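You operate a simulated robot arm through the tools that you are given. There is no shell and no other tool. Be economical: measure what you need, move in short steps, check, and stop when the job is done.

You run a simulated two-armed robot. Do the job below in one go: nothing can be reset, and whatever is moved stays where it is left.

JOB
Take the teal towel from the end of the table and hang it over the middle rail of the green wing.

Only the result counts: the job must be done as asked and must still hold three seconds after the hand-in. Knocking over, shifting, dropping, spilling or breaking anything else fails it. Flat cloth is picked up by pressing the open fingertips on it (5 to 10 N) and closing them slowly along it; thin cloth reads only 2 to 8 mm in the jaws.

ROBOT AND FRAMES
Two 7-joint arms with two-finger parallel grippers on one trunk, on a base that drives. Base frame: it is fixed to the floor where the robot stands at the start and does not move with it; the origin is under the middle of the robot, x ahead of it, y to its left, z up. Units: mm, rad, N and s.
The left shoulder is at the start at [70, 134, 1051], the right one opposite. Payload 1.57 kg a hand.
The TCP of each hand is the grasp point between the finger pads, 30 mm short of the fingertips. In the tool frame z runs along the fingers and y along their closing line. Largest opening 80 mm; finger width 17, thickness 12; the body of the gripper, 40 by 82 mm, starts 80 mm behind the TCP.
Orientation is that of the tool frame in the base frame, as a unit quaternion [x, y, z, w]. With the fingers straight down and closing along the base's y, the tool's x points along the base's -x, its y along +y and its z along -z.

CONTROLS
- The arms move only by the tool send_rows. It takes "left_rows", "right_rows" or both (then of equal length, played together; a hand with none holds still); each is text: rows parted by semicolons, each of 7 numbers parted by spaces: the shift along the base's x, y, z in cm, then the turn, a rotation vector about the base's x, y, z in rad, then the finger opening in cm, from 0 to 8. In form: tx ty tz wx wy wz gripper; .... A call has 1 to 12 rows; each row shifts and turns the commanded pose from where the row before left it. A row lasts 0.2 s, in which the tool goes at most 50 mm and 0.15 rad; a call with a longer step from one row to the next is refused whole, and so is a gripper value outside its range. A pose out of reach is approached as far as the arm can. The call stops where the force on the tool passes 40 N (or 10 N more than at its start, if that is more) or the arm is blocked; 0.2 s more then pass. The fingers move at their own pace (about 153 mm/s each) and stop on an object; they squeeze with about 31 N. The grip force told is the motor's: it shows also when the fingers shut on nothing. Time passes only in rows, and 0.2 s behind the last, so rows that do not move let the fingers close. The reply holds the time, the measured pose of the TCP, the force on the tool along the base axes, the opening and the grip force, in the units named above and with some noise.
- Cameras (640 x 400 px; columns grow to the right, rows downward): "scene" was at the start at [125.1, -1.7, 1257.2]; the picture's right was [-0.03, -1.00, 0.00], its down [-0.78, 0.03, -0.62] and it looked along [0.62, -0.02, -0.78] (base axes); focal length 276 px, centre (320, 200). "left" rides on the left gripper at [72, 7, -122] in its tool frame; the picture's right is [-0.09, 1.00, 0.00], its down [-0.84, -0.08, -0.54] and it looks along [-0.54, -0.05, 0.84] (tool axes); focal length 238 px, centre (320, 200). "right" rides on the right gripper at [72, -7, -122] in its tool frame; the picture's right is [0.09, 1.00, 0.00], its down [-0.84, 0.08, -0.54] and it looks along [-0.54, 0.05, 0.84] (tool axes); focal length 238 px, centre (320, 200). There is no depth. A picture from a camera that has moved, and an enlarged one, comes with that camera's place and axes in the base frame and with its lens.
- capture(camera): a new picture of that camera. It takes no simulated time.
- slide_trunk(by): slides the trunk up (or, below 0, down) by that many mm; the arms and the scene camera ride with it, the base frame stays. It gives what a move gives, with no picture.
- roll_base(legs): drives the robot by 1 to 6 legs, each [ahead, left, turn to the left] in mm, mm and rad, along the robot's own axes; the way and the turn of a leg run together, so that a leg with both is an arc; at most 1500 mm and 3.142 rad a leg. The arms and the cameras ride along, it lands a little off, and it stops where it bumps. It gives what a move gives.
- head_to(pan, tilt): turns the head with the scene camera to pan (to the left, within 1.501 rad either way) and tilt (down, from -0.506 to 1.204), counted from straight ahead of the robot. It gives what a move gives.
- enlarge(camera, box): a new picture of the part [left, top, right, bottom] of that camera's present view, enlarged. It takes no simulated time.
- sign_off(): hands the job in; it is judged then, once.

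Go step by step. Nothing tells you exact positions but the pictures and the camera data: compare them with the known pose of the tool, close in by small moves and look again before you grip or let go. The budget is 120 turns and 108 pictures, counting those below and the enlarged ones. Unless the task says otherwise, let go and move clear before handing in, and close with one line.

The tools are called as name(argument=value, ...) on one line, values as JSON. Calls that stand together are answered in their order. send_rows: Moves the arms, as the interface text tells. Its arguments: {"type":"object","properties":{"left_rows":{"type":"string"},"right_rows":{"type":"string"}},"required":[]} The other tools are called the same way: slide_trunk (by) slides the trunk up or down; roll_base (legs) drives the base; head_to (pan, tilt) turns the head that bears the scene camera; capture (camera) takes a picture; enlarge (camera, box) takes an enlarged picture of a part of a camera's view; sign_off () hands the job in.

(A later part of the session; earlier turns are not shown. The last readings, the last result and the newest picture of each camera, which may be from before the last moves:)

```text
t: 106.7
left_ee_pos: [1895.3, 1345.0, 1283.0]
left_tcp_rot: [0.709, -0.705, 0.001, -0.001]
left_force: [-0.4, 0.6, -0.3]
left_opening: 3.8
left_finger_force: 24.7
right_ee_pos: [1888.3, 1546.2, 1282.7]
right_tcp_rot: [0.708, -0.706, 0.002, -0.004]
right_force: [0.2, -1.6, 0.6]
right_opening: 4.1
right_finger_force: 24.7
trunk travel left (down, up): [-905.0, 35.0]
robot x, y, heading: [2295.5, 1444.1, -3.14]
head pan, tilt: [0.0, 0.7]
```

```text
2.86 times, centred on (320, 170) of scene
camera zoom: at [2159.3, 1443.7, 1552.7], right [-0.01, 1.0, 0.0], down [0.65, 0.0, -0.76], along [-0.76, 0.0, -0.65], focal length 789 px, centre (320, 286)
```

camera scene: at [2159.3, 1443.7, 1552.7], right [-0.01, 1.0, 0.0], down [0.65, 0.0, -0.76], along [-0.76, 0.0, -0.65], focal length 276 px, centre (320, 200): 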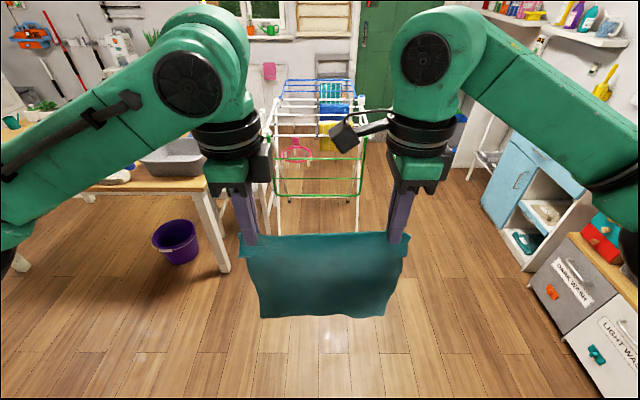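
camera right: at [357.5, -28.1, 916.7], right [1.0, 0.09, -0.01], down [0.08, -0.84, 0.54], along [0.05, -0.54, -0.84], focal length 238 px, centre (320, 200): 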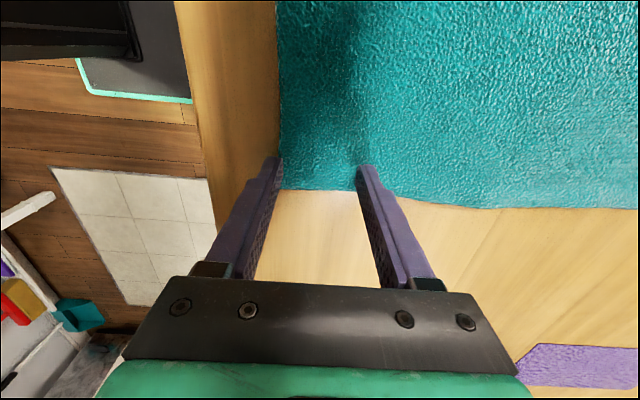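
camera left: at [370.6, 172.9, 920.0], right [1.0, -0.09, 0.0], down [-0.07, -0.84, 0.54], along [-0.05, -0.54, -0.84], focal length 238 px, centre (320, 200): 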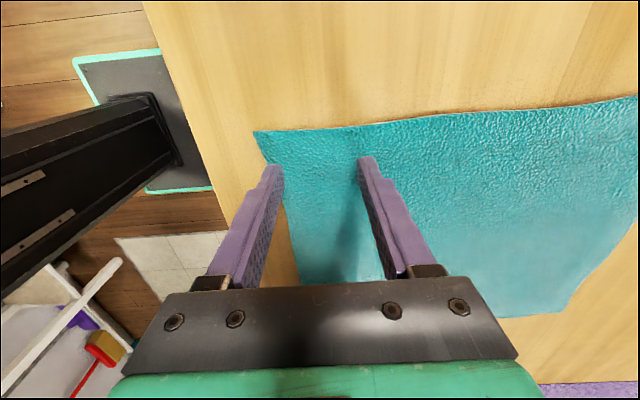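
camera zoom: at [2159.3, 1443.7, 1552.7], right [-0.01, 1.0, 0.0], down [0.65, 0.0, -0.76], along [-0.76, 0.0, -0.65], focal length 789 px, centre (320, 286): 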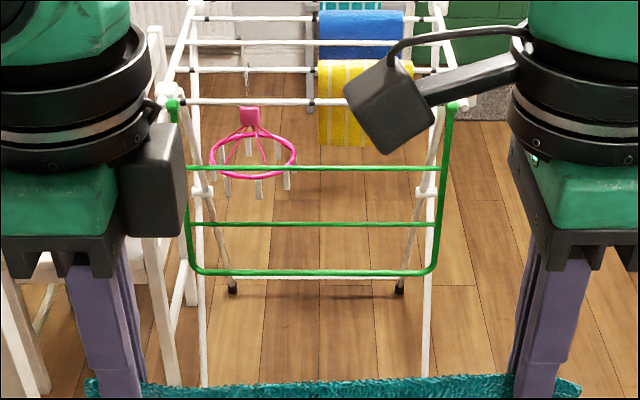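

The green wing hangs down with three green rails (z≈760, 630, 500 roughly); the middle one is my target. I lower the trunk for a second viewpoint to triangulate.

slide_trunk(by=-480)

head_to(pan=0.0, tilt=0.35)

capture(camera="scene")

enlarge(camera="scene", box=[240, 140, 400, 280])

```text
refused: -480 is not a number from -400 to 400
```

```text
t: 107.5
left_ee_pos: [1897.2, 1344.8, 1284.3]
left_tcp_rot: [0.71, -0.704, 0.0, 0.0]
left_force: [0.6, 0.9, -0.5]
left_opening: 4.2
left_finger_force: 24.6
right_ee_pos: [1891.4, 1546.5, 1284.0]
right_tcp_rot: [0.709, -0.705, 0.001, -0.003]
right_force: [0.2, -0.4, -0.2]
right_opening: 4.0
right_finger_force: 25.4
trunk travel left (down, up): [-905.0, 35.0]
robot x, y, heading: [2296.2, 1445.9, -3.138]
head pan, tilt: [0.0, 0.351]
```

```text
79 pictures are left
camera scene: at [2153.7, 1443.7, 1584.3], right [-0.01, 1.0, 0.0], down [0.34, 0.0, -0.94], along [-0.94, -0.01, -0.34], focal length 276 px, centre (320, 200)
```

scene: 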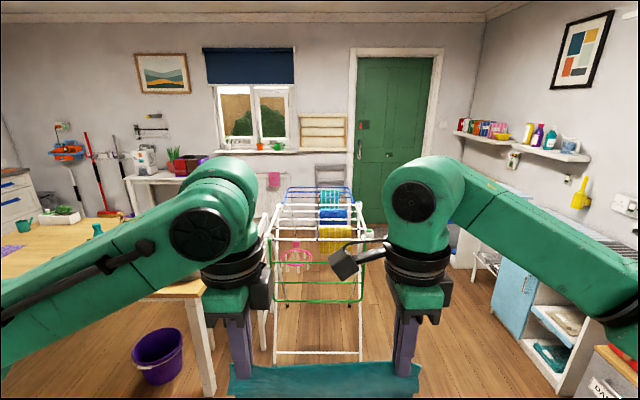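

```text
2.86 times, centred on (320, 210) of scene
camera zoom: at [2153.7, 1443.7, 1584.3], right [-0.01, 1.0, 0.0], down [0.34, 0.0, -0.94], along [-0.94, -0.01, -0.34], focal length 789 px, centre (320, 171)
```

zoom: 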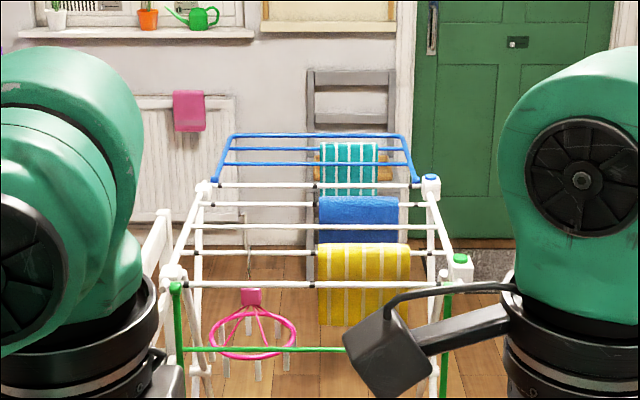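

slide_trunk(by=-400)

enlarge(camera="scene", box=[240, 140, 400, 280])

capture(camera="scene")

```text
t: 111.3
left_ee_pos: [1896.6, 1345.5, 884.4]
left_tcp_rot: [0.71, -0.705, 0.0, 0.0]
left_force: [-0.2, 1.3, -0.8]
left_opening: 4.2
left_finger_force: 25.0
right_ee_pos: [1891.3, 1546.2, 882.9]
right_tcp_rot: [0.709, -0.705, 0.002, -0.003]
right_force: [-0.1, -1.7, 0.3]
right_opening: 3.9
right_finger_force: 24.4
trunk travel left (down, up): [-505.0, 435.0]
robot x, y, heading: [2295.5, 1444.9, -3.139]
head pan, tilt: [0.0, 0.351]
```

```text
2.86 times, centred on (320, 210) of scene
camera zoom: at [2153.3, 1443.8, 1184.4], right [-0.01, 1.0, 0.0], down [0.34, 0.0, -0.94], along [-0.94, -0.01, -0.34], focal length 789 px, centre (320, 171)
```

zoom: 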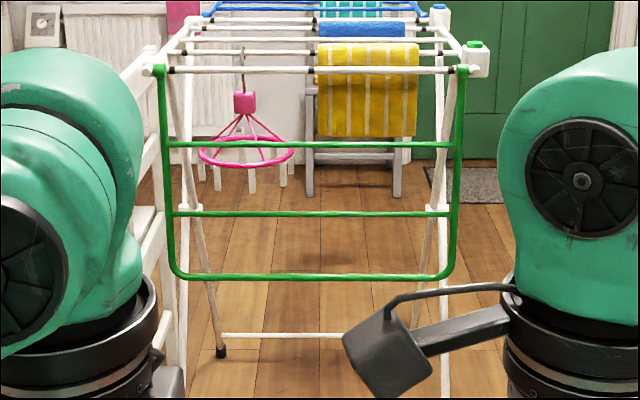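

```text
76 pictures are left
camera scene: at [2153.3, 1443.8, 1184.4], right [-0.01, 1.0, 0.0], down [0.34, 0.0, -0.94], along [-0.94, -0.01, -0.34], focal length 276 px, centre (320, 200)
```

scene: 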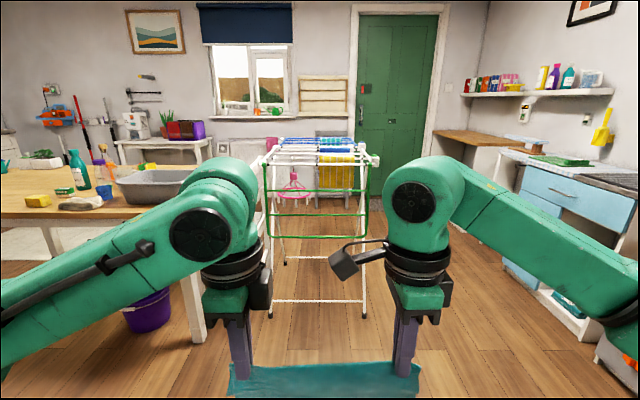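

Triangulated: wing is nearly vertical at x≈888 with rails at z≈769, 643, 515 (y 1184–1670). Target: middle rail z≈643, towel centred at y≈1510, away from the pink hanger. I pitch both hands to horizontal now.

send_rows(left_rows="-1.2 0 0.5 0 0.143 0 0; -1.2 0 0.5 0 0.143 0 0; -1.2 0 0.5 0 0.143 0 0; -1.2 0 0.5 0 0.143 0 0; -1.2 0 0.5 0 0.143 0 0; -1.2 0 0.5 0 0.143 0 0; -1.2 0 0 0 0.143 0 0; -1.2 0 0 0 0.143 0 0; -1.2 0 0 0 0.143 0 0; -1.2 0 0 0 0.143 0 0; -1.2 0 0 0 0.141 0 0", right_rows="-1.2 0 0.5 0 0.143 0 0; -1.2 0 0.5 0 0.143 0 0; -1.2 0 0.5 0 0.143 0 0; -1.2 0 0.5 0 0.143 0 0; -1.2 0 0.5 0 0.143 0 0; -1.2 0 0.5 0 0.143 0 0; -1.2 0 0 0 0.143 0 0; -1.2 0 0 0 0.143 0 0; -1.2 0 0 0 0.143 0 0; -1.2 0 0 0 0.143 0 0; -1.2 0 0 0 0.141 0 0")

capture(camera="scene")

capture(camera="right")

```text
t: 113.7
left_ee_pos: [1763.2, 1341.6, 914.0]
left_tcp_rot: [0.503, -0.498, -0.502, 0.497]
left_force: [-0.1, 0.1, -0.1]
left_opening: 4.0
left_finger_force: 24.8
right_ee_pos: [1759.6, 1539.5, 915.1]
right_tcp_rot: [0.502, -0.5, -0.498, 0.5]
right_force: [-0.4, 1.8, 0.0]
right_opening: 4.0
right_finger_force: 24.6
trunk travel left (down, up): [-505.0, 435.0]
robot x, y, heading: [2300.1, 1444.1, -3.138]
head pan, tilt: [0.0, 0.351]
```

```text
75 pictures are left
camera scene: at [2152.6, 1439.6, 1184.3], right [-0.01, 1.0, 0.0], down [0.34, 0.01, -0.94], along [-0.94, 0.0, -0.34], focal length 276 px, centre (320, 200)
```

scene: 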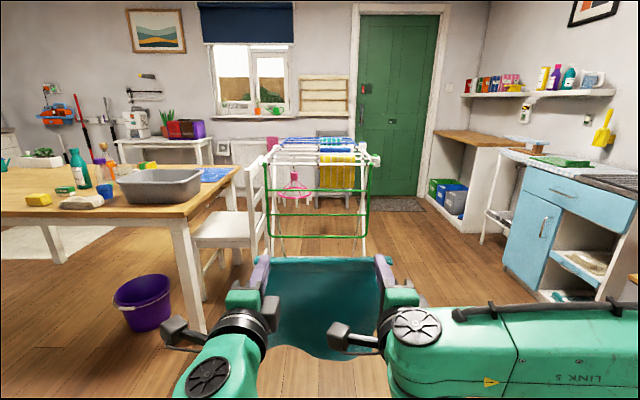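

```text
74 pictures are left
camera right: at [1882.1, 1469.7, 907.5], right [0.0, -0.09, 1.0], down [0.54, 0.84, 0.08], along [-0.84, 0.54, 0.05], focal length 238 px, centre (320, 200)
```

right: 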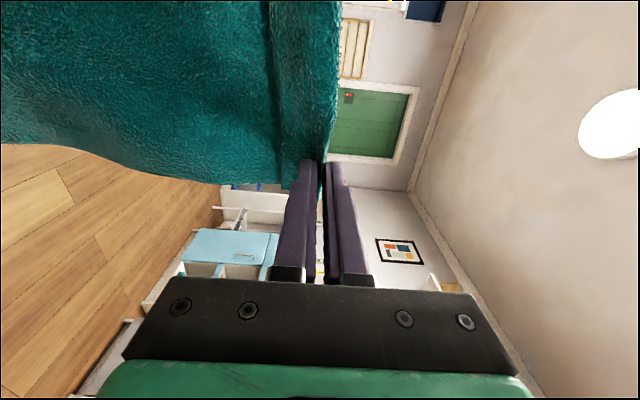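

The sheet drapes over the fingertips as wanted. I strafe to y≈1510 and approach to ~130 mm in front of the wing, then lower.

roll_base(legs=[[0, -68, 0], [720, 0, 0]])

slide_trunk(by=-195)

head_to(pan=0.0, tilt=0.6)

capture(camera="scene")

capture(camera="right")

capture(camera="left")

```text
t: 118.3
left_ee_pos: [1043.7, 1389.7, 914.3]
left_tcp_rot: [0.508, -0.493, -0.496, 0.503]
left_force: [-1.4, 0.9, -0.3]
left_opening: 3.8
left_finger_force: 24.9
right_ee_pos: [1034.7, 1590.0, 913.4]
right_tcp_rot: [0.507, -0.496, -0.494, 0.503]
right_force: [-0.1, -0.9, -0.8]
right_opening: 4.1
right_finger_force: 24.5
trunk travel left (down, up): [-505.0, 435.0]
robot x, y, heading: [1574.1, 1499.2, -3.111]
head pan, tilt: [0.0, 0.351]
```

```text
t: 120.4
left_ee_pos: [1045.6, 1390.6, 720.5]
left_tcp_rot: [0.509, -0.493, -0.495, 0.503]
left_force: [-0.9, 1.1, -0.7]
left_opening: 4.0
left_finger_force: 24.5
right_ee_pos: [1035.2, 1589.6, 718.6]
right_tcp_rot: [0.508, -0.496, -0.494, 0.502]
right_force: [-0.2, -1.0, -0.9]
right_opening: 4.1
right_finger_force: 25.1
trunk travel left (down, up): [-310.0, 630.0]
robot x, y, heading: [1572.7, 1499.6, -3.113]
head pan, tilt: [0.0, 0.351]
```

```text
t: 121.2
left_ee_pos: [1044.3, 1388.3, 720.9]
left_tcp_rot: [0.508, -0.493, -0.496, 0.503]
left_force: [0.4, 1.3, -0.3]
left_opening: 3.9
left_finger_force: 24.7
right_ee_pos: [1036.6, 1590.9, 719.7]
right_tcp_rot: [0.508, -0.496, -0.494, 0.502]
right_force: [-1.0, -1.2, 0.2]
right_opening: 3.8
right_finger_force: 24.4
trunk travel left (down, up): [-310.0, 630.0]
robot x, y, heading: [1578.2, 1499.6, -3.111]
head pan, tilt: [0.0, 0.6]
```

```text
73 pictures are left
camera scene: at [1436.2, 1497.0, 966.6], right [-0.03, 1.0, 0.0], down [0.56, 0.02, -0.83], along [-0.83, -0.02, -0.56], focal length 276 px, centre (320, 200)
```

scene: 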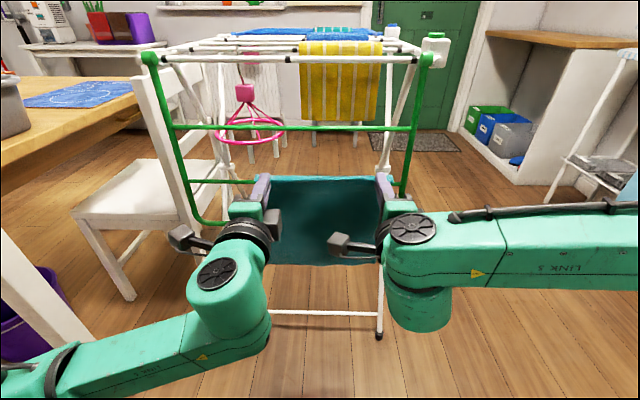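

```text
72 pictures are left
camera right: at [1159.4, 1522.1, 711.1], right [0.0, -0.1, 1.0], down [0.52, 0.85, 0.08], along [-0.85, 0.52, 0.05], focal length 238 px, centre (320, 200)
```

right: 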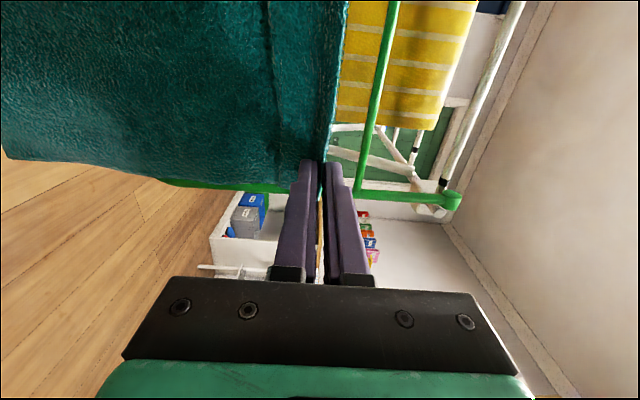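

```text
71 pictures are left
camera left: at [1167.9, 1322.2, 726.6], right [0.0, 0.08, 1.0], down [0.52, 0.85, -0.07], along [-0.85, 0.52, -0.05], focal length 238 px, centre (320, 200)
```

left: 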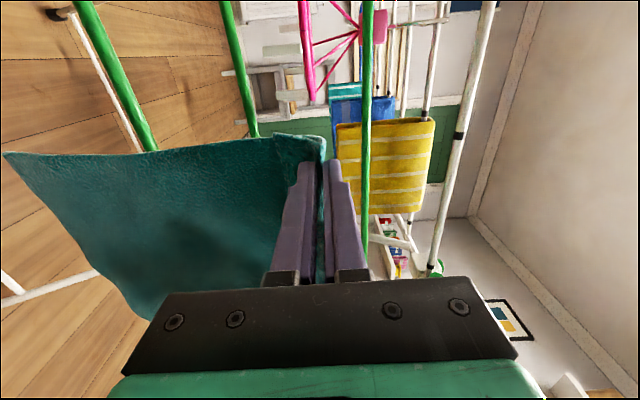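

Rails confirmed at z≈774 and 641; fingers are level with the gap. I align in y and z, and take the base 80 mm closer (tips still in front of the wing).

send_rows(left_rows="0 1.2 -1 0 0 0 0; -0.8 1.2 -1 0 0 0 0", right_rows="0 1.2 -1 0 0 0 0; 0 1.2 -0.9 0 0 0 0")

roll_base(legs=[[70, 0, 0]])

capture(camera="scene")

capture(camera="left")

```text
t: 121.8
left_ee_pos: [1037.8, 1414.2, 701.0]
left_tcp_rot: [0.507, -0.494, -0.496, 0.503]
left_force: [0.0, 0.2, 0.8]
left_opening: 3.8
left_finger_force: 24.4
right_ee_pos: [1036.5, 1614.2, 701.1]
right_tcp_rot: [0.508, -0.495, -0.494, 0.503]
right_force: [0.1, -0.6, -0.8]
right_opening: 4.0
right_finger_force: 24.7
trunk travel left (down, up): [-310.0, 630.0]
robot x, y, heading: [1573.1, 1496.0, -3.119]
head pan, tilt: [0.0, 0.6]
```

```text
t: 122.8
left_ee_pos: [966.2, 1412.4, 699.0]
left_tcp_rot: [0.508, -0.493, -0.495, 0.503]
left_force: [-0.2, 0.3, -1.2]
left_opening: 4.1
left_finger_force: 24.1
right_ee_pos: [965.5, 1611.0, 699.7]
right_tcp_rot: [0.507, -0.496, -0.494, 0.503]
right_force: [0.2, 0.1, -0.1]
right_opening: 3.9
right_finger_force: 24.6
trunk travel left (down, up): [-310.0, 630.0]
robot x, y, heading: [1502.0, 1497.7, -3.113]
head pan, tilt: [0.0, 0.6]
```

```text
70 pictures are left
camera scene: at [1365.0, 1494.9, 966.5], right [-0.03, 1.0, 0.0], down [0.57, 0.02, -0.82], along [-0.82, -0.02, -0.57], focal length 276 px, centre (320, 200)
```

scene: 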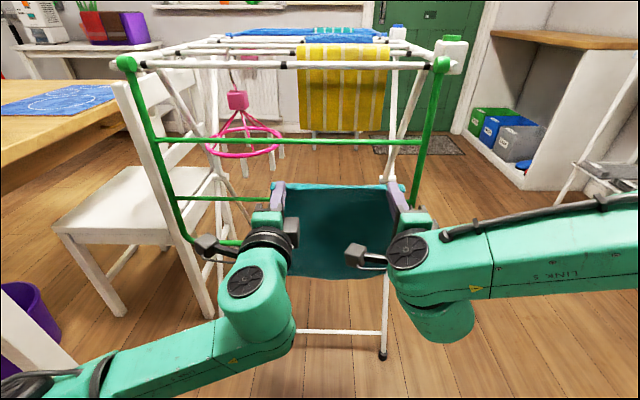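

```text
69 pictures are left
camera left: at [1089.5, 1344.5, 705.8], right [0.0, 0.08, 1.0], down [0.52, 0.85, -0.07], along [-0.85, 0.52, -0.05], focal length 238 px, centre (320, 200)
```

left: 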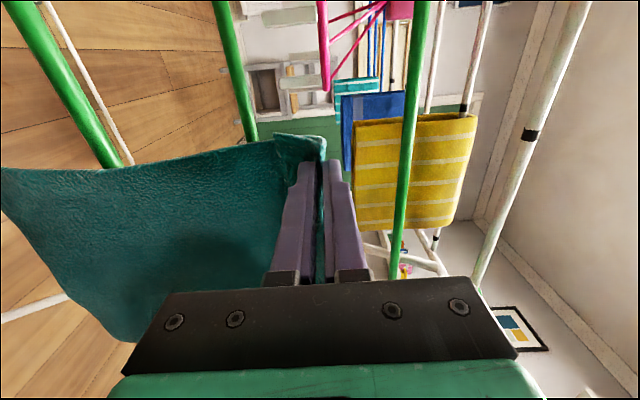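

Clear on both sides. I now push the fingertips through the gap above the middle rail.

send_rows(left_rows="-1.5 0 0 0 0 0 0; -1.5 0 0 0 0 0 0; -1.5 0 0 0 0 0 0; -1.5 0 0 0 0 0 0; -1.5 0 0 0 0 0 0; -1.5 0 0 0 0 0 0; -1.5 0 0 0 0 0 0; -1.5 0 0 0 0 0 0", right_rows="-1.5 0 0 0 0 0 0; -1.5 0 0 0 0 0 0; -1.5 0 0 0 0 0 0; -1.5 0 0 0 0 0 0; -1.5 0 0 0 0 0 0; -1.5 0 0 0 0 0 0; -1.5 0 0 0 0 0 0; -1.5 0 0 0 0 0 0")

capture(camera="scene")

capture(camera="left")

capture(camera="right")

```text
t: 124.6
left_ee_pos: [848.0, 1411.5, 699.3]
left_tcp_rot: [0.508, -0.492, -0.495, 0.504]
left_force: [-0.1, -0.4, 0.3]
left_opening: 3.8
left_finger_force: 24.9
right_ee_pos: [845.0, 1609.9, 699.3]
right_tcp_rot: [0.508, -0.496, -0.494, 0.502]
right_force: [0.3, 0.9, 0.2]
right_opening: 3.9
right_finger_force: 25.3
trunk travel left (down, up): [-310.0, 630.0]
robot x, y, heading: [1504.9, 1497.6, -3.114]
head pan, tilt: [0.0, 0.6]
```

```text
68 pictures are left
camera scene: at [1365.5, 1495.0, 966.5], right [-0.03, 1.0, 0.0], down [0.57, 0.02, -0.82], along [-0.82, -0.02, -0.57], focal length 276 px, centre (320, 200)
```

scene: 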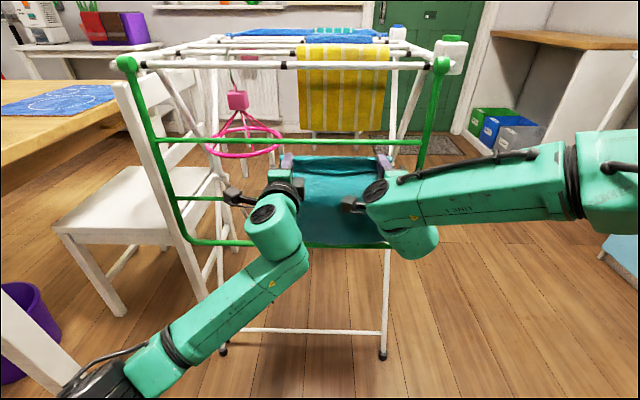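

```text
67 pictures are left
camera left: at [971.0, 1344.1, 705.9], right [0.0, 0.08, 1.0], down [0.52, 0.85, -0.07], along [-0.85, 0.52, -0.05], focal length 238 px, centre (320, 200)
```

left: 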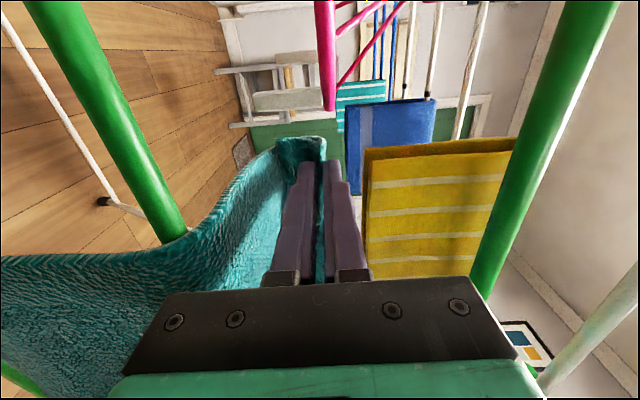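

```text
66 pictures are left
camera right: at [969.6, 1541.9, 691.8], right [-0.01, -0.1, 1.0], down [0.52, 0.85, 0.08], along [-0.85, 0.52, 0.05], focal length 238 px, centre (320, 200)
```

right: 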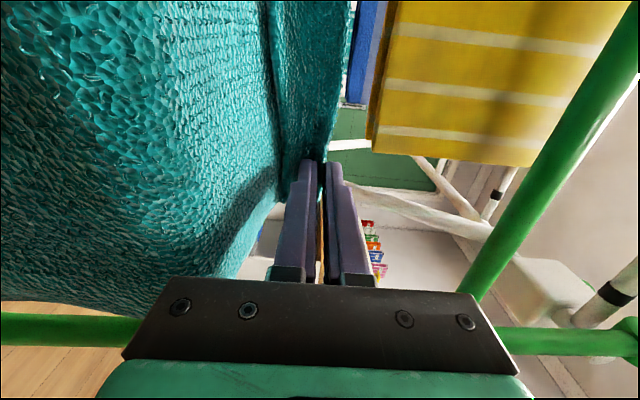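

The sheet already bends over the middle rail, roughly balanced. I go 12 mm further, shift slightly away from the pink hanger, and lower toward the rail.

send_rows(left_rows="-0.6 0.4 0 0 0 0 0; -0.6 0.4 0 0 0 0 0; 0 0 -0.8 0 0 0 0; 0 0 -0.8 0 0 0 0; 0 0 0 0 0 0 0", right_rows="-0.5 0.4 0 0 0 0 0; -0.5 0.4 0 0 0 0 0; 0 0 -0.8 0 0 0 0; 0 0 -0.8 0 0 0 0; 0 0 0 0 0 0 0")

capture(camera="left")

enlarge(camera="scene", box=[180, 100, 440, 262])

```text
t: 125.8
left_ee_pos: [833.0, 1420.1, 683.6]
left_tcp_rot: [0.508, -0.493, -0.496, 0.504]
left_force: [-0.5, 0.2, -0.1]
left_opening: 3.9
left_finger_force: 24.9
right_ee_pos: [836.6, 1617.9, 685.1]
right_tcp_rot: [0.507, -0.498, -0.495, 0.499]
right_force: [-0.2, 0.2, 1.1]
right_opening: 3.8
right_finger_force: 24.7
right hand out of reach, approached as far as the arm can: row 4
trunk travel left (down, up): [-310.0, 630.0]
robot x, y, heading: [1504.8, 1494.2, -3.112]
head pan, tilt: [0.0, 0.6]
```

```text
65 pictures are left
camera left: at [957.7, 1352.6, 689.8], right [0.0, 0.08, 1.0], down [0.52, 0.85, -0.07], along [-0.85, 0.52, -0.05], focal length 238 px, centre (320, 200)
```

left: 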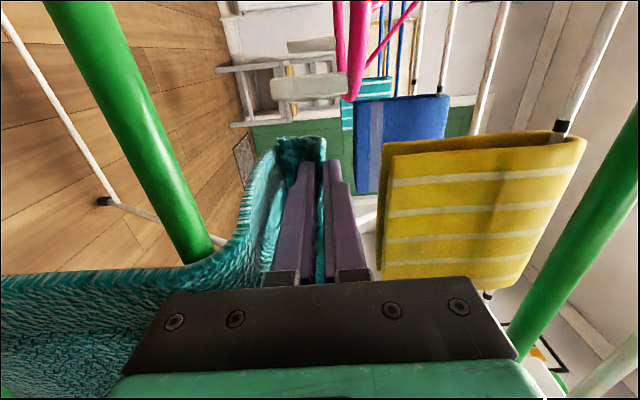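

```text
2.46 times, centred on (310, 181) of scene
camera zoom: at [1365.7, 1495.0, 966.6], right [-0.03, 1.0, 0.0], down [0.56, 0.02, -0.82], along [-0.82, -0.02, -0.57], focal length 680 px, centre (345, 247)
```

zoom: 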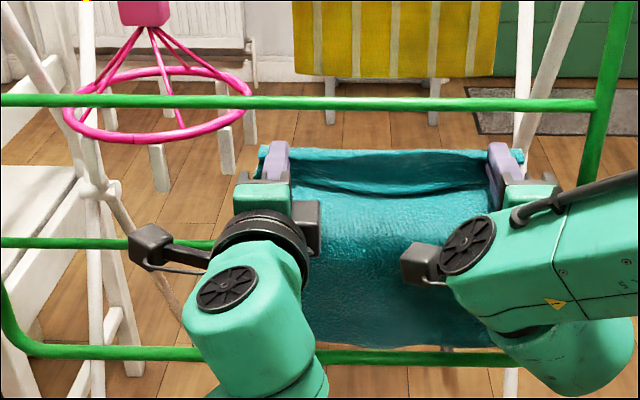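

The towel lies over the middle rail with about half on each side. I open the fingers slowly.

send_rows(left_rows="0 0 0 0 0 0 0.8; 0 0 0 0 0 0 1.4; 0 0 0 0 0 0 2; 0 0 0 0 0 0 2.2; 0 0 0 0 0 0 2.2; 0 0 0 0 0 0 2.2", right_rows="0 0 0 0 0 0 0.8; 0 0 0 0 0 0 1.4; 0 0 0 0 0 0 2; 0 0 0 0 0 0 2.2; 0 0 0 0 0 0 2.2; 0 0 0 0 0 0 2.2")

capture(camera="left")

enlarge(camera="scene", box=[180, 100, 440, 262])

```text
t: 127.2
left_ee_pos: [834.3, 1421.1, 683.7]
left_tcp_rot: [0.507, -0.493, -0.496, 0.504]
left_force: [0.2, 0.2, 0.1]
left_opening: 21.7
left_finger_force: 0.1
right_ee_pos: [836.0, 1616.4, 684.7]
right_tcp_rot: [0.508, -0.499, -0.494, 0.5]
right_force: [0.3, 0.2, -0.2]
right_opening: 21.9
right_finger_force: 0.0
trunk travel left (down, up): [-310.0, 630.0]
robot x, y, heading: [1505.5, 1495.4, -3.111]
head pan, tilt: [0.0, 0.6]
```

```text
63 pictures are left
camera left: at [957.7, 1352.5, 689.8], right [0.0, 0.08, 1.0], down [0.52, 0.85, -0.07], along [-0.85, 0.52, -0.05], focal length 238 px, centre (320, 200)
```

left: 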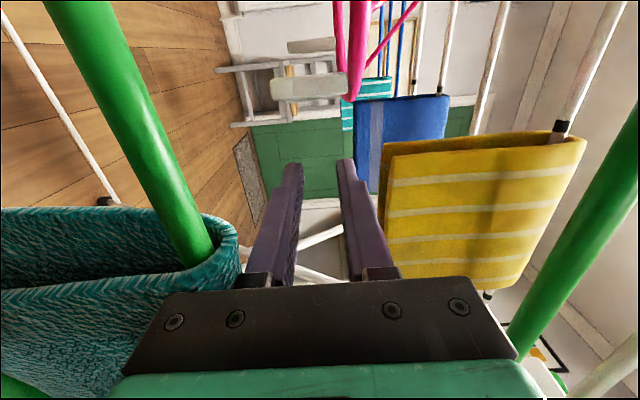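

```text
2.46 times, centred on (310, 181) of scene
camera zoom: at [1365.7, 1494.9, 966.6], right [-0.03, 1.0, 0.0], down [0.56, 0.02, -0.82], along [-0.82, -0.02, -0.57], focal length 680 px, centre (345, 247)
```

zoom: 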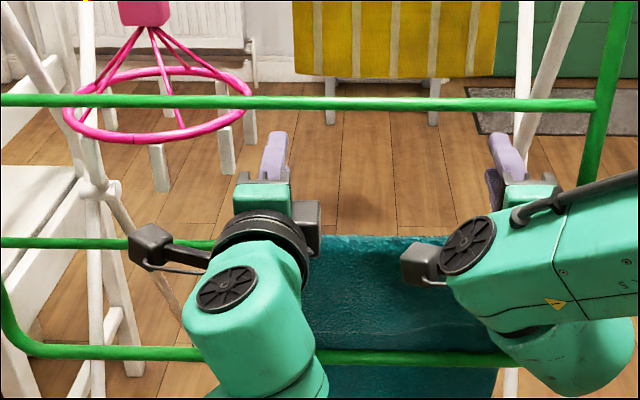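

The towel dropped free and drapes over the middle rail, with both flaps hanging. I withdraw the hands straight back, slightly upward.

send_rows(left_rows="1 0 0.3 0 0 0 2.2; 1.5 0 0.3 0 0 0 2.2; 1.5 0 0.2 0 0 0 2.2; 1.5 0 0 0 0 0 2.2; 1.5 0 0 0 0 0 2.2; 1.5 0 0 0 0 0 2.2; 1.5 0 0 0 0 0 2.2; 1.5 0 0 0 0 0 2.2; 1.5 0 0 0 0 0 2.2; 1 0 0 0 0 0 2.2", right_rows="1 0 0.3 0 0 0 2.2; 1.5 0 0.3 0 0 0 2.2; 1.5 0 0.2 0 0 0 2.2; 1.5 0 0 0 0 0 2.2; 1.5 0 0 0 0 0 2.2; 1.5 0 0 0 0 0 2.2; 1.5 0 0 0 0 0 2.2; 1.5 0 0 0 0 0 2.2; 1.5 0 0 0 0 0 2.2; 1 0 0 0 0 0 2.2")

roll_base(legs=[[-500, 0, 0]])

capture(camera="scene")

enlarge(camera="scene", box=[220, 60, 420, 200])

```text
t: 129.4
left_ee_pos: [975.0, 1420.1, 692.9]
left_tcp_rot: [0.508, -0.493, -0.496, 0.504]
left_force: [0.3, 0.5, -0.2]
left_opening: 21.8
left_finger_force: 0.0
right_ee_pos: [977.1, 1618.6, 694.4]
right_tcp_rot: [0.508, -0.496, -0.494, 0.503]
right_force: [-0.1, 0.5, -1.0]
right_opening: 22.0
right_finger_force: 0.1
trunk travel left (down, up): [-310.0, 630.0]
robot x, y, heading: [1507.1, 1496.0, -3.111]
head pan, tilt: [0.0, 0.6]
```

```text
t: 132.3
left_ee_pos: [1467.8, 1437.1, 692.3]
left_tcp_rot: [0.505, -0.496, -0.499, 0.501]
left_force: [0.1, -0.3, -1.0]
left_opening: 22.3
left_finger_force: 0.0
right_ee_pos: [1471.7, 1635.2, 693.4]
right_tcp_rot: [0.505, -0.498, -0.497, 0.5]
right_force: [-0.3, -0.3, 0.1]
right_opening: 21.8
right_finger_force: 0.1
trunk travel left (down, up): [-310.0, 630.0]
robot x, y, heading: [1997.8, 1509.0, -3.123]
head pan, tilt: [0.0, 0.6]
```

```text
61 pictures are left
camera scene: at [1860.2, 1507.4, 966.6], right [-0.02, 1.0, 0.0], down [0.56, 0.01, -0.83], along [-0.83, -0.01, -0.56], focal length 276 px, centre (320, 200)
```

scene: 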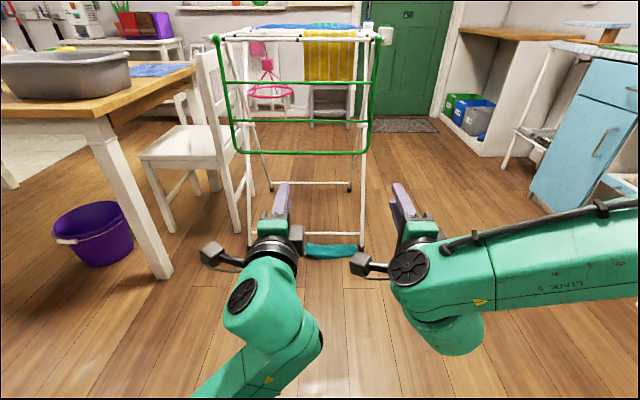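

```text
2.86 times, centred on (320, 130) of scene
camera zoom: at [1860.2, 1507.4, 966.6], right [-0.02, 1.0, 0.0], down [0.56, 0.01, -0.83], along [-0.83, -0.01, -0.56], focal length 789 px, centre (320, 400)
```

zoom: 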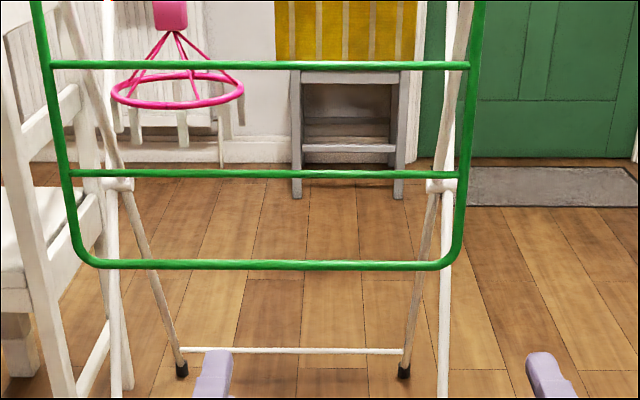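

The towel slid off forward onto the floor: on release the back half fell slack while the front pulled. It can be recovered. I look closely at where it lies.

enlarge(camera="scene", box=[240, 180, 400, 280])

slide_trunk(by=300)

enlarge(camera="scene", box=[200, 100, 440, 300])

```text
4.00 times, centred on (320, 230) of scene
camera zoom: at [1860.2, 1507.4, 966.6], right [-0.02, 1.0, 0.0], down [0.56, 0.01, -0.83], along [-0.83, -0.01, -0.56], focal length 1105 px, centre (320, 80)
```

zoom: 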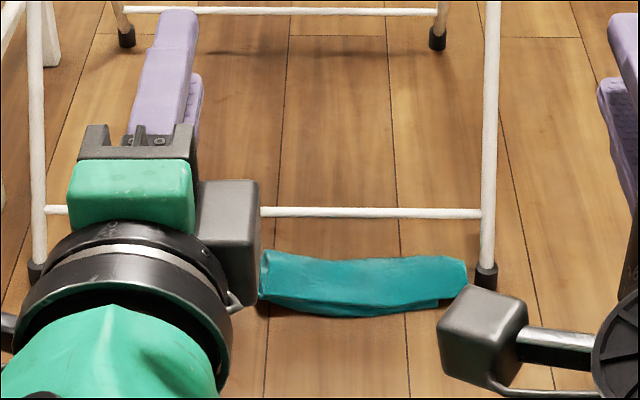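

```text
t: 135.3
left_ee_pos: [1469.7, 1436.1, 992.5]
left_tcp_rot: [0.505, -0.496, -0.499, 0.5]
left_force: [0.4, -0.3, -0.6]
left_opening: 22.1
left_finger_force: 0.1
right_ee_pos: [1471.5, 1635.5, 993.9]
right_tcp_rot: [0.504, -0.499, -0.497, 0.5]
right_force: [0.3, 0.5, 0.8]
right_opening: 22.2
right_finger_force: 0.1
trunk travel left (down, up): [-610.0, 330.0]
robot x, y, heading: [1998.5, 1508.4, -3.122]
head pan, tilt: [0.0, 0.6]
```

```text
2.00 times, centred on (320, 200) of scene
camera zoom: at [1859.9, 1507.4, 1266.6], right [-0.02, 1.0, 0.0], down [0.57, 0.01, -0.82], along [-0.82, -0.01, -0.57], focal length 552 px, centre (320, 200)
```

zoom: 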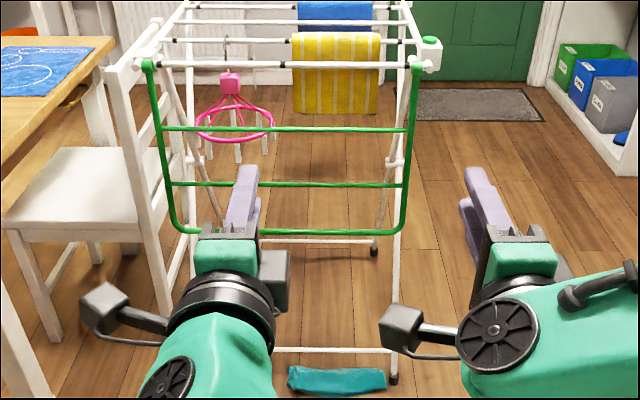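

The towel lies as a folded strip on the floor at about x≈888, y 1406–1654, just under the wing. I turn the hands down here, lower the trunk, then approach beneath the wing.

send_rows(left_rows="0.7 0 0 0 -0.143 0 5; 0.7 0 0 0 -0.143 0 5; 0.7 0 0 0 -0.143 0 5; 0.7 0 0 0 -0.143 0 5; 0.7 0 0 0 -0.143 0 5; 0.7 0 0 0 -0.143 0 5; 0.7 0 0 0 -0.143 0 5; 0.7 0 0 0 -0.143 0 5; 0.7 0 0 0 -0.143 0 5; 0.7 0 0 0 -0.143 0 5; 0.7 0 0 0 -0.141 0 5", right_rows="0.7 0 0 0 -0.143 0 5; 0.7 0 0 0 -0.143 0 5; 0.7 0 0 0 -0.143 0 5; 0.7 0 0 0 -0.143 0 5; 0.7 0 0 0 -0.143 0 5; 0.7 0 0 0 -0.143 0 5; 0.7 0 0 0 -0.143 0 5; 0.7 0 0 0 -0.143 0 5; 0.7 0 0 0 -0.143 0 5; 0.7 0 0 0 -0.143 0 5; 0.7 0 0 0 -0.141 0 5")

slide_trunk(by=-400)

slide_trunk(by=-205)

roll_base(legs=[[250, 0, -0.02]])

head_to(pan=0.0, tilt=0.6)

capture(camera="scene")

```text
t: 137.7
left_ee_pos: [1428.0, 1447.0, 901.5]
left_tcp_rot: [0.709, -0.705, 0.004, 0.001]
left_force: [0.1, -1.2, 0.0]
left_opening: 49.8
left_finger_force: 0.0
left hand out of reach, approached as far as the arm can: row 6, 7, 8, 9, 10
right_ee_pos: [1547.9, 1635.4, 993.9]
right_tcp_rot: [0.709, -0.705, 0.007, 0.0]
right_force: [0.1, -0.5, -0.2]
right_opening: 49.8
right_finger_force: 0.1
trunk travel left (down, up): [-610.0, 330.0]
robot x, y, heading: [1996.9, 1512.1, -3.127]
head pan, tilt: [0.0, 0.6]
```

```text
t: 141.5
left_ee_pos: [1428.9, 1447.0, 502.8]
left_tcp_rot: [0.709, -0.705, 0.004, 0.004]
left_force: [0.4, 0.5, 0.2]
left_opening: 50.0
left_finger_force: 0.0
right_ee_pos: [1548.4, 1635.6, 594.5]
right_tcp_rot: [0.708, -0.706, 0.006, 0.0]
right_force: [-0.1, 0.4, 1.0]
right_opening: 49.9
right_finger_force: 0.0
trunk travel left (down, up): [-210.0, 730.0]
robot x, y, heading: [2000.9, 1507.2, -3.123]
head pan, tilt: [0.0, 0.6]
```

```text
t: 143.7
left_ee_pos: [1428.4, 1445.5, 297.5]
left_tcp_rot: [0.71, -0.704, 0.004, 0.003]
left_force: [0.2, -0.3, 1.0]
left_opening: 50.2
left_finger_force: 0.1
right_ee_pos: [1547.8, 1635.1, 389.0]
right_tcp_rot: [0.709, -0.706, 0.006, 0.001]
right_force: [0.2, -0.1, 0.1]
right_opening: 49.9
right_finger_force: 0.1
trunk travel left (down, up): [-5.0, 935.0]
robot x, y, heading: [1998.3, 1506.9, -3.129]
head pan, tilt: [0.0, 0.6]
```

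```text
t: 145.6
left_ee_pos: [1180.8, 1456.3, 297.0]
left_tcp_rot: [-0.703, 0.711, -0.004, -0.003]
left_force: [-0.1, 0.3, -0.1]
left_opening: 49.9
left_finger_force: 0.0
right_ee_pos: [1303.8, 1641.7, 388.0]
right_tcp_rot: [-0.701, 0.713, -0.005, -0.001]
right_force: [0.7, 0.3, 0.2]
right_opening: 50.0
right_finger_force: 0.0
trunk travel left (down, up): [-5.0, 935.0]
robot x, y, heading: [1752.9, 1507.0, 3.138]
head pan, tilt: [0.0, 0.6]
```

```text
t: 146.2
left_ee_pos: [1181.1, 1455.7, 297.2]
left_tcp_rot: [-0.702, 0.712, -0.005, -0.003]
left_force: [-0.7, -0.1, -0.5]
left_opening: 50.2
left_finger_force: 0.0
right_ee_pos: [1304.3, 1642.4, 389.8]
right_tcp_rot: [-0.702, 0.713, -0.006, 0.0]
right_force: [-0.4, -0.9, 0.2]
right_opening: 49.9
right_finger_force: 0.1
trunk travel left (down, up): [-5.0, 935.0]
robot x, y, heading: [1750.5, 1507.3, 3.136]
head pan, tilt: [0.0, 0.6]
```

```text
57 pictures are left
camera scene: at [1613.0, 1508.6, 661.6], right [0.0, 1.0, 0.0], down [0.57, 0.0, -0.82], along [-0.82, 0.0, -0.57], focal length 276 px, centre (320, 200)
```

scene: 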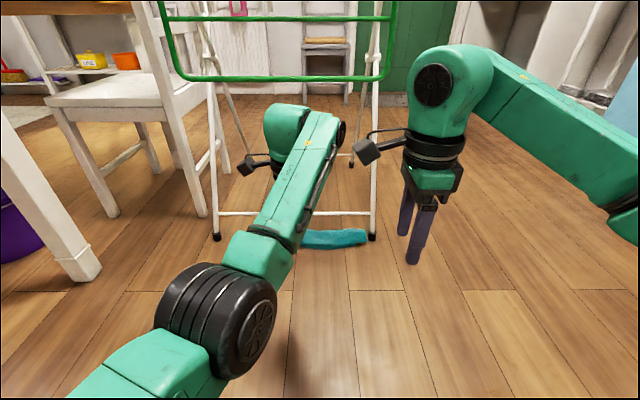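

Left arm ended in a farther pose; I draw both hands lower and the left back a bit, then look with the hand cameras.

send_rows(left_rows="2.5 0 -2.5 0 0 0 5; 2.5 0 -2.5 0 0 0 5; 2.5 0 -2.5 0 0 0 5; 2.5 0 -2.5 0 0 0 5", right_rows="-1.5 0 -4.5 0 0 0 5; -1.5 0 -4.5 0 0 0 5; -1.5 0 -4.5 0 0 0 5; -1.5 0 -4.5 0 0 0 5")

capture(camera="right")

capture(camera="scene")

```text
t: 147.2
left_ee_pos: [1220.7, 1449.1, 187.1]
left_tcp_rot: [0.714, -0.7, 0.002, 0.016]
left_force: [-0.2, -0.6, -0.1]
left_opening: 50.0
left_finger_force: 0.1
left hand out of reach, approached as far as the arm can: row 1, 2, 3, 4
right_ee_pos: [1246.4, 1644.0, 212.0]
right_tcp_rot: [-0.701, 0.713, -0.005, -0.001]
right_force: [0.5, -0.1, 0.9]
right_opening: 50.0
right_finger_force: 0.0
trunk travel left (down, up): [-5.0, 935.0]
robot x, y, heading: [1752.9, 1505.7, 3.14]
head pan, tilt: [0.0, 0.6]
```

```text
56 pictures are left
camera right: at [1251.0, 1573.7, 332.6], right [-1.0, -0.08, 0.0], down [-0.07, 0.84, 0.53], along [-0.04, 0.53, -0.85], focal length 238 px, centre (320, 200)
```

right: 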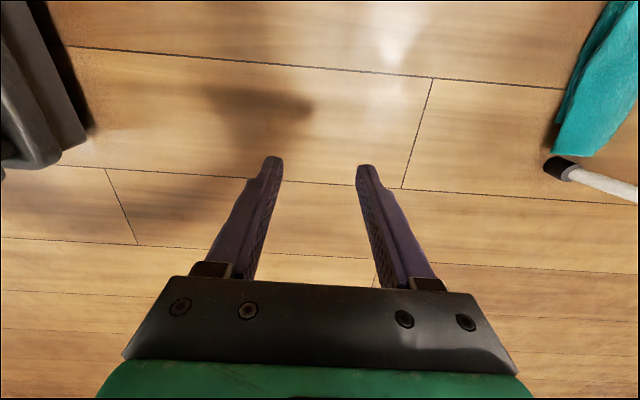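

```text
55 pictures are left
camera scene: at [1613.0, 1508.5, 661.7], right [0.0, 1.0, 0.0], down [0.56, 0.0, -0.83], along [-0.83, 0.0, -0.56], focal length 276 px, centre (320, 200)
```

scene: 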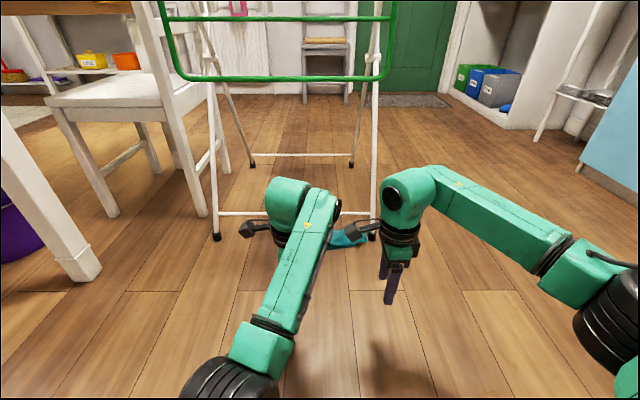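

send_rows(left_rows="1.5 -2 1 0 0 0 5; 1.5 -2 1 0 0 0 5; 1.5 -2 1 0 0 0 5; 1.5 0 1 0 0 0 5; 1.5 0 1 0 0 0 5; 1.5 0 1 0 0 0 5", right_rows="0 0 1 0 0 0 5; 0 0 1 0 0 0 5; 0 0 1 0 0 0 5; 0 0 1 0 0 0 5; 0 0 1 0 0 0 5; 0 0 1 0 0 0 5")

roll_base(legs=[[230, 70, 0]])

capture(camera="right")

capture(camera="scene")

```text
t: 148.6
left_ee_pos: [1228.6, 1380.6, 171.5]
left_tcp_rot: [0.717, -0.697, 0.006, 0.024]
left_force: [1.3, -0.6, 0.3]
left_opening: 50.2
left_finger_force: 0.1
left hand out of reach, approached as far as the arm can: row 1, 2, 3, 4, 5, 6
right_ee_pos: [1245.1, 1643.4, 268.9]
right_tcp_rot: [-0.702, 0.712, -0.007, 0.0]
right_force: [0.4, -0.4, 0.1]
right_opening: 50.0
right_finger_force: 0.1
trunk travel left (down, up): [-5.0, 935.0]
robot x, y, heading: [1755.2, 1508.9, 3.136]
head pan, tilt: [0.0, 0.6]
```

```text
t: 150.3
left_ee_pos: [999.8, 1310.9, 172.1]
left_tcp_rot: [0.714, -0.699, 0.011, 0.03]
left_force: [0.0, 0.0, 1.0]
left_opening: 49.9
left_finger_force: 0.1
right_ee_pos: [1015.2, 1574.8, 270.1]
right_tcp_rot: [-0.701, 0.713, -0.006, -0.004]
right_force: [0.2, -0.5, 0.0]
right_opening: 49.9
right_finger_force: 0.1
trunk travel left (down, up): [-5.0, 935.0]
robot x, y, heading: [1519.5, 1438.8, 3.136]
head pan, tilt: [0.0, 0.6]
```

```text
54 pictures are left
camera right: at [1020.1, 1504.9, 391.8], right [-1.0, -0.08, 0.0], down [-0.07, 0.84, 0.53], along [-0.04, 0.53, -0.85], focal length 238 px, centre (320, 200)
```

right: 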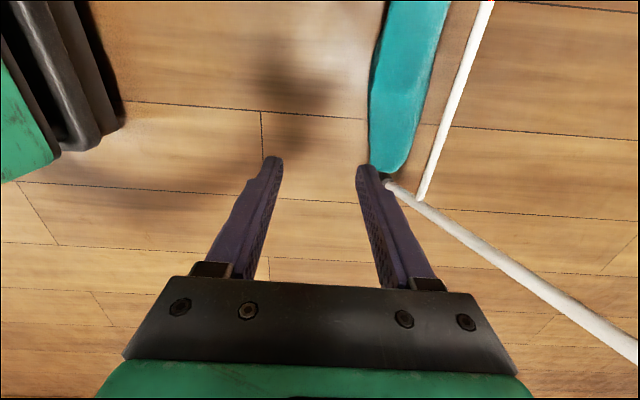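

```text
53 pictures are left
camera scene: at [1384.1, 1442.1, 662.4], right [0.0, 1.0, 0.0], down [0.56, -0.01, -0.83], along [-0.83, 0.0, -0.56], focal length 276 px, centre (320, 200)
```

scene: 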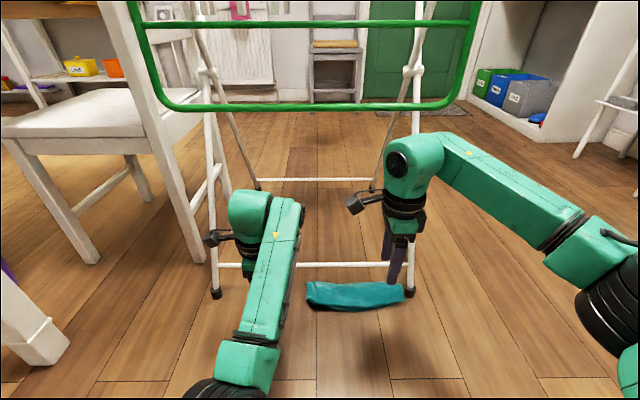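

enlarge(camera="scene", box=[280, 250, 440, 350])

enlarge(camera="right", box=[330, 0, 490, 200])

```text
4.00 times, centred on (360, 300) of scene
camera zoom: at [1384.1, 1442.1, 662.4], right [0.0, 1.0, 0.0], down [0.56, -0.01, -0.83], along [-0.83, 0.0, -0.56], focal length 1105 px, centre (160, -200)
```

zoom: 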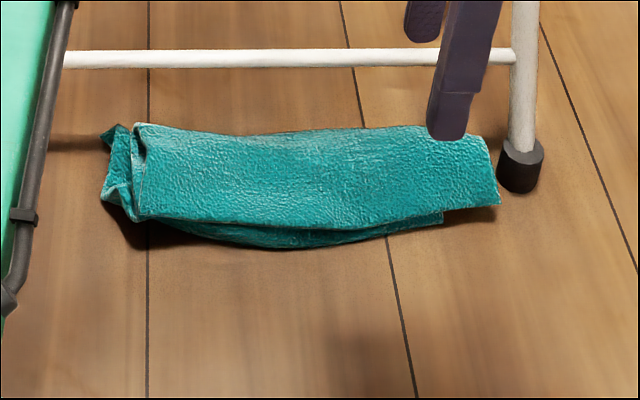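

```text
2.00 times, centred on (410, 100) of right
camera zoom: at [1020.1, 1504.9, 391.8], right [-1.0, -0.08, 0.0], down [-0.07, 0.84, 0.53], along [-0.04, 0.53, -0.85], focal length 477 px, centre (140, 400)
```

zoom: 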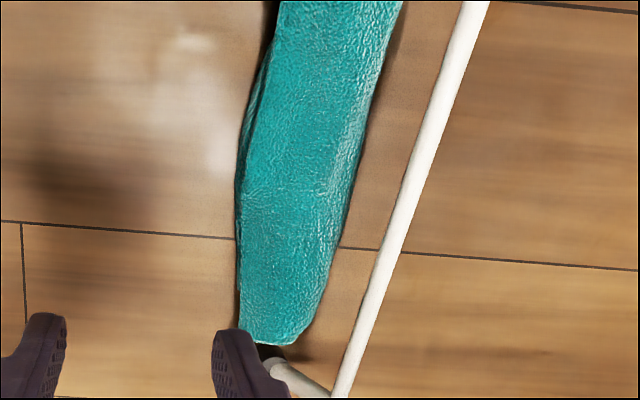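

The towel lies accordion-folded with its free edge on top, toward me. First I restore the left arm's configuration: back off, raise, pitch the left hand forward and return along the path that worked before.

roll_base(legs=[[-450, 0, 0]])

slide_trunk(by=400)

send_rows(left_rows="0 0 1.5 0 0.143 0 5; 0 0 1.5 0 0.143 0 5; 0 0 1.5 0 0.143 0 5; 0 0 1.5 0 0.143 0 5; 0 0 1.5 0 0.143 0 5; 0 0 1.5 0 0.143 0 5; 0 0 1.5 0 0.143 0 5; 0 0 1.5 0 0.143 0 5; 0 0 1.5 0 0.143 0 5; 0 0 1.5 0 0.143 0 5; 0 0 1.5 0 0.141 0 5")

capture(camera="scene")

```text
t: 153.0
left_ee_pos: [1430.9, 1307.5, 173.1]
left_tcp_rot: [0.714, -0.699, 0.009, 0.032]
left_force: [0.1, -0.5, 0.1]
left_opening: 50.0
left_finger_force: 0.0
right_ee_pos: [1448.3, 1573.7, 270.2]
right_tcp_rot: [-0.7, 0.714, -0.005, -0.001]
right_force: [0.0, 0.2, 0.2]
right_opening: 50.2
right_finger_force: 0.1
trunk travel left (down, up): [-5.0, 935.0]
robot x, y, heading: [1956.2, 1434.6, 3.135]
head pan, tilt: [0.0, 0.6]
```

```text
t: 156.8
left_ee_pos: [1431.4, 1308.1, 571.8]
left_tcp_rot: [0.715, -0.698, 0.012, 0.031]
left_force: [-0.3, 0.0, 0.1]
left_opening: 50.1
left_finger_force: 0.1
right_ee_pos: [1448.2, 1574.0, 669.4]
right_tcp_rot: [-0.7, 0.714, -0.005, -0.001]
right_force: [-0.3, -0.2, 0.4]
right_opening: 50.2
right_finger_force: 0.0
trunk travel left (down, up): [-405.0, 535.0]
robot x, y, heading: [1956.7, 1435.2, 3.134]
head pan, tilt: [0.0, 0.6]
```

```text
t: 159.2
left_ee_pos: [1430.2, 1307.3, 738.7]
left_tcp_rot: [0.511, -0.472, -0.499, 0.516]
left_force: [0.3, -0.6, -0.1]
left_opening: 49.9
left_finger_force: 0.2
right_ee_pos: [1448.0, 1572.4, 669.0]
right_tcp_rot: [-0.7, 0.714, -0.006, 0.0]
right_force: [0.0, 0.3, 0.1]
right_opening: 50.1
right_finger_force: 0.0
trunk travel left (down, up): [-405.0, 535.0]
robot x, y, heading: [1954.8, 1437.3, 3.136]
head pan, tilt: [0.0, 0.6]
```

```text
50 pictures are left
camera scene: at [1816.3, 1437.3, 1061.6], right [0.01, 1.0, 0.0], down [0.57, 0.0, -0.82], along [-0.82, 0.01, -0.57], focal length 276 px, centre (320, 200)
```

scene: 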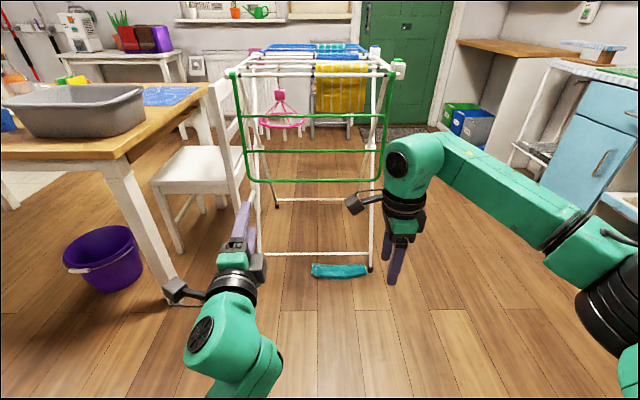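

send_rows(left_rows="0 0.8 2.7 0 0 0 5; 0 0.8 2.7 0 0 0 5; 0 0.8 2.4 0 0 0 5; 0 0 0 0 0 0 5")

send_rows(left_rows="1.07 0 -0.9 0 -0.143 0 5; 1.07 0 -0.9 0 -0.143 0 5; 1.07 0 -0.9 0 -0.143 0 5; 1.07 0 -0.9 0 -0.143 0 5; 1.07 0 -0.9 0 -0.143 0 5; 1.07 0 -0.9 0 -0.143 0 5; 1.07 0 -0.9 0 -0.143 0 5; 1.07 0 -0.9 0 -0.143 0 5; 1.07 0 -0.9 0 -0.143 0 5; 1.07 0 -0.9 0 -0.143 0 5; 1.07 0 -0.9 0 -0.143 0 5")

```text
t: 160.2
left_ee_pos: [1429.7, 1333.5, 816.0]
left_tcp_rot: [0.513, -0.473, -0.498, 0.516]
left_force: [0.1, 0.1, -0.2]
left_opening: 50.0
left_finger_force: 0.0
right_ee_pos: [1448.3, 1572.2, 669.8]
right_tcp_rot: [-0.7, 0.714, -0.005, -0.001]
right_force: [0.5, 0.7, 0.1]
right_opening: 49.8
right_finger_force: 0.0
trunk travel left (down, up): [-405.0, 535.0]
robot x, y, heading: [1958.8, 1434.1, 3.134]
head pan, tilt: [0.0, 0.6]
```

```text
t: 161.7
left_ee_pos: [1477.2, 1281.7, 732.5]
left_tcp_rot: [0.681, -0.632, -0.173, 0.328]
left_force: [-0.2, 0.5, 0.0]
left_opening: 50.0
left_finger_force: 0.1
left hand out of reach, approached as far as the arm can: row 6, 7
right_ee_pos: [1449.8, 1573.1, 668.6]
right_tcp_rot: [-0.7, 0.714, -0.006, -0.001]
right_force: [0.1, 0.6, 0.1]
right_opening: 50.1
right_finger_force: 0.1
trunk travel left (down, up): [-405.0, 535.0]
robot x, y, heading: [1954.0, 1433.9, 3.133]
head pan, tilt: [0.0, 0.6]
stopped in row 7 (left hand): the arm was blocked; the commanded pose is now the measured one
```

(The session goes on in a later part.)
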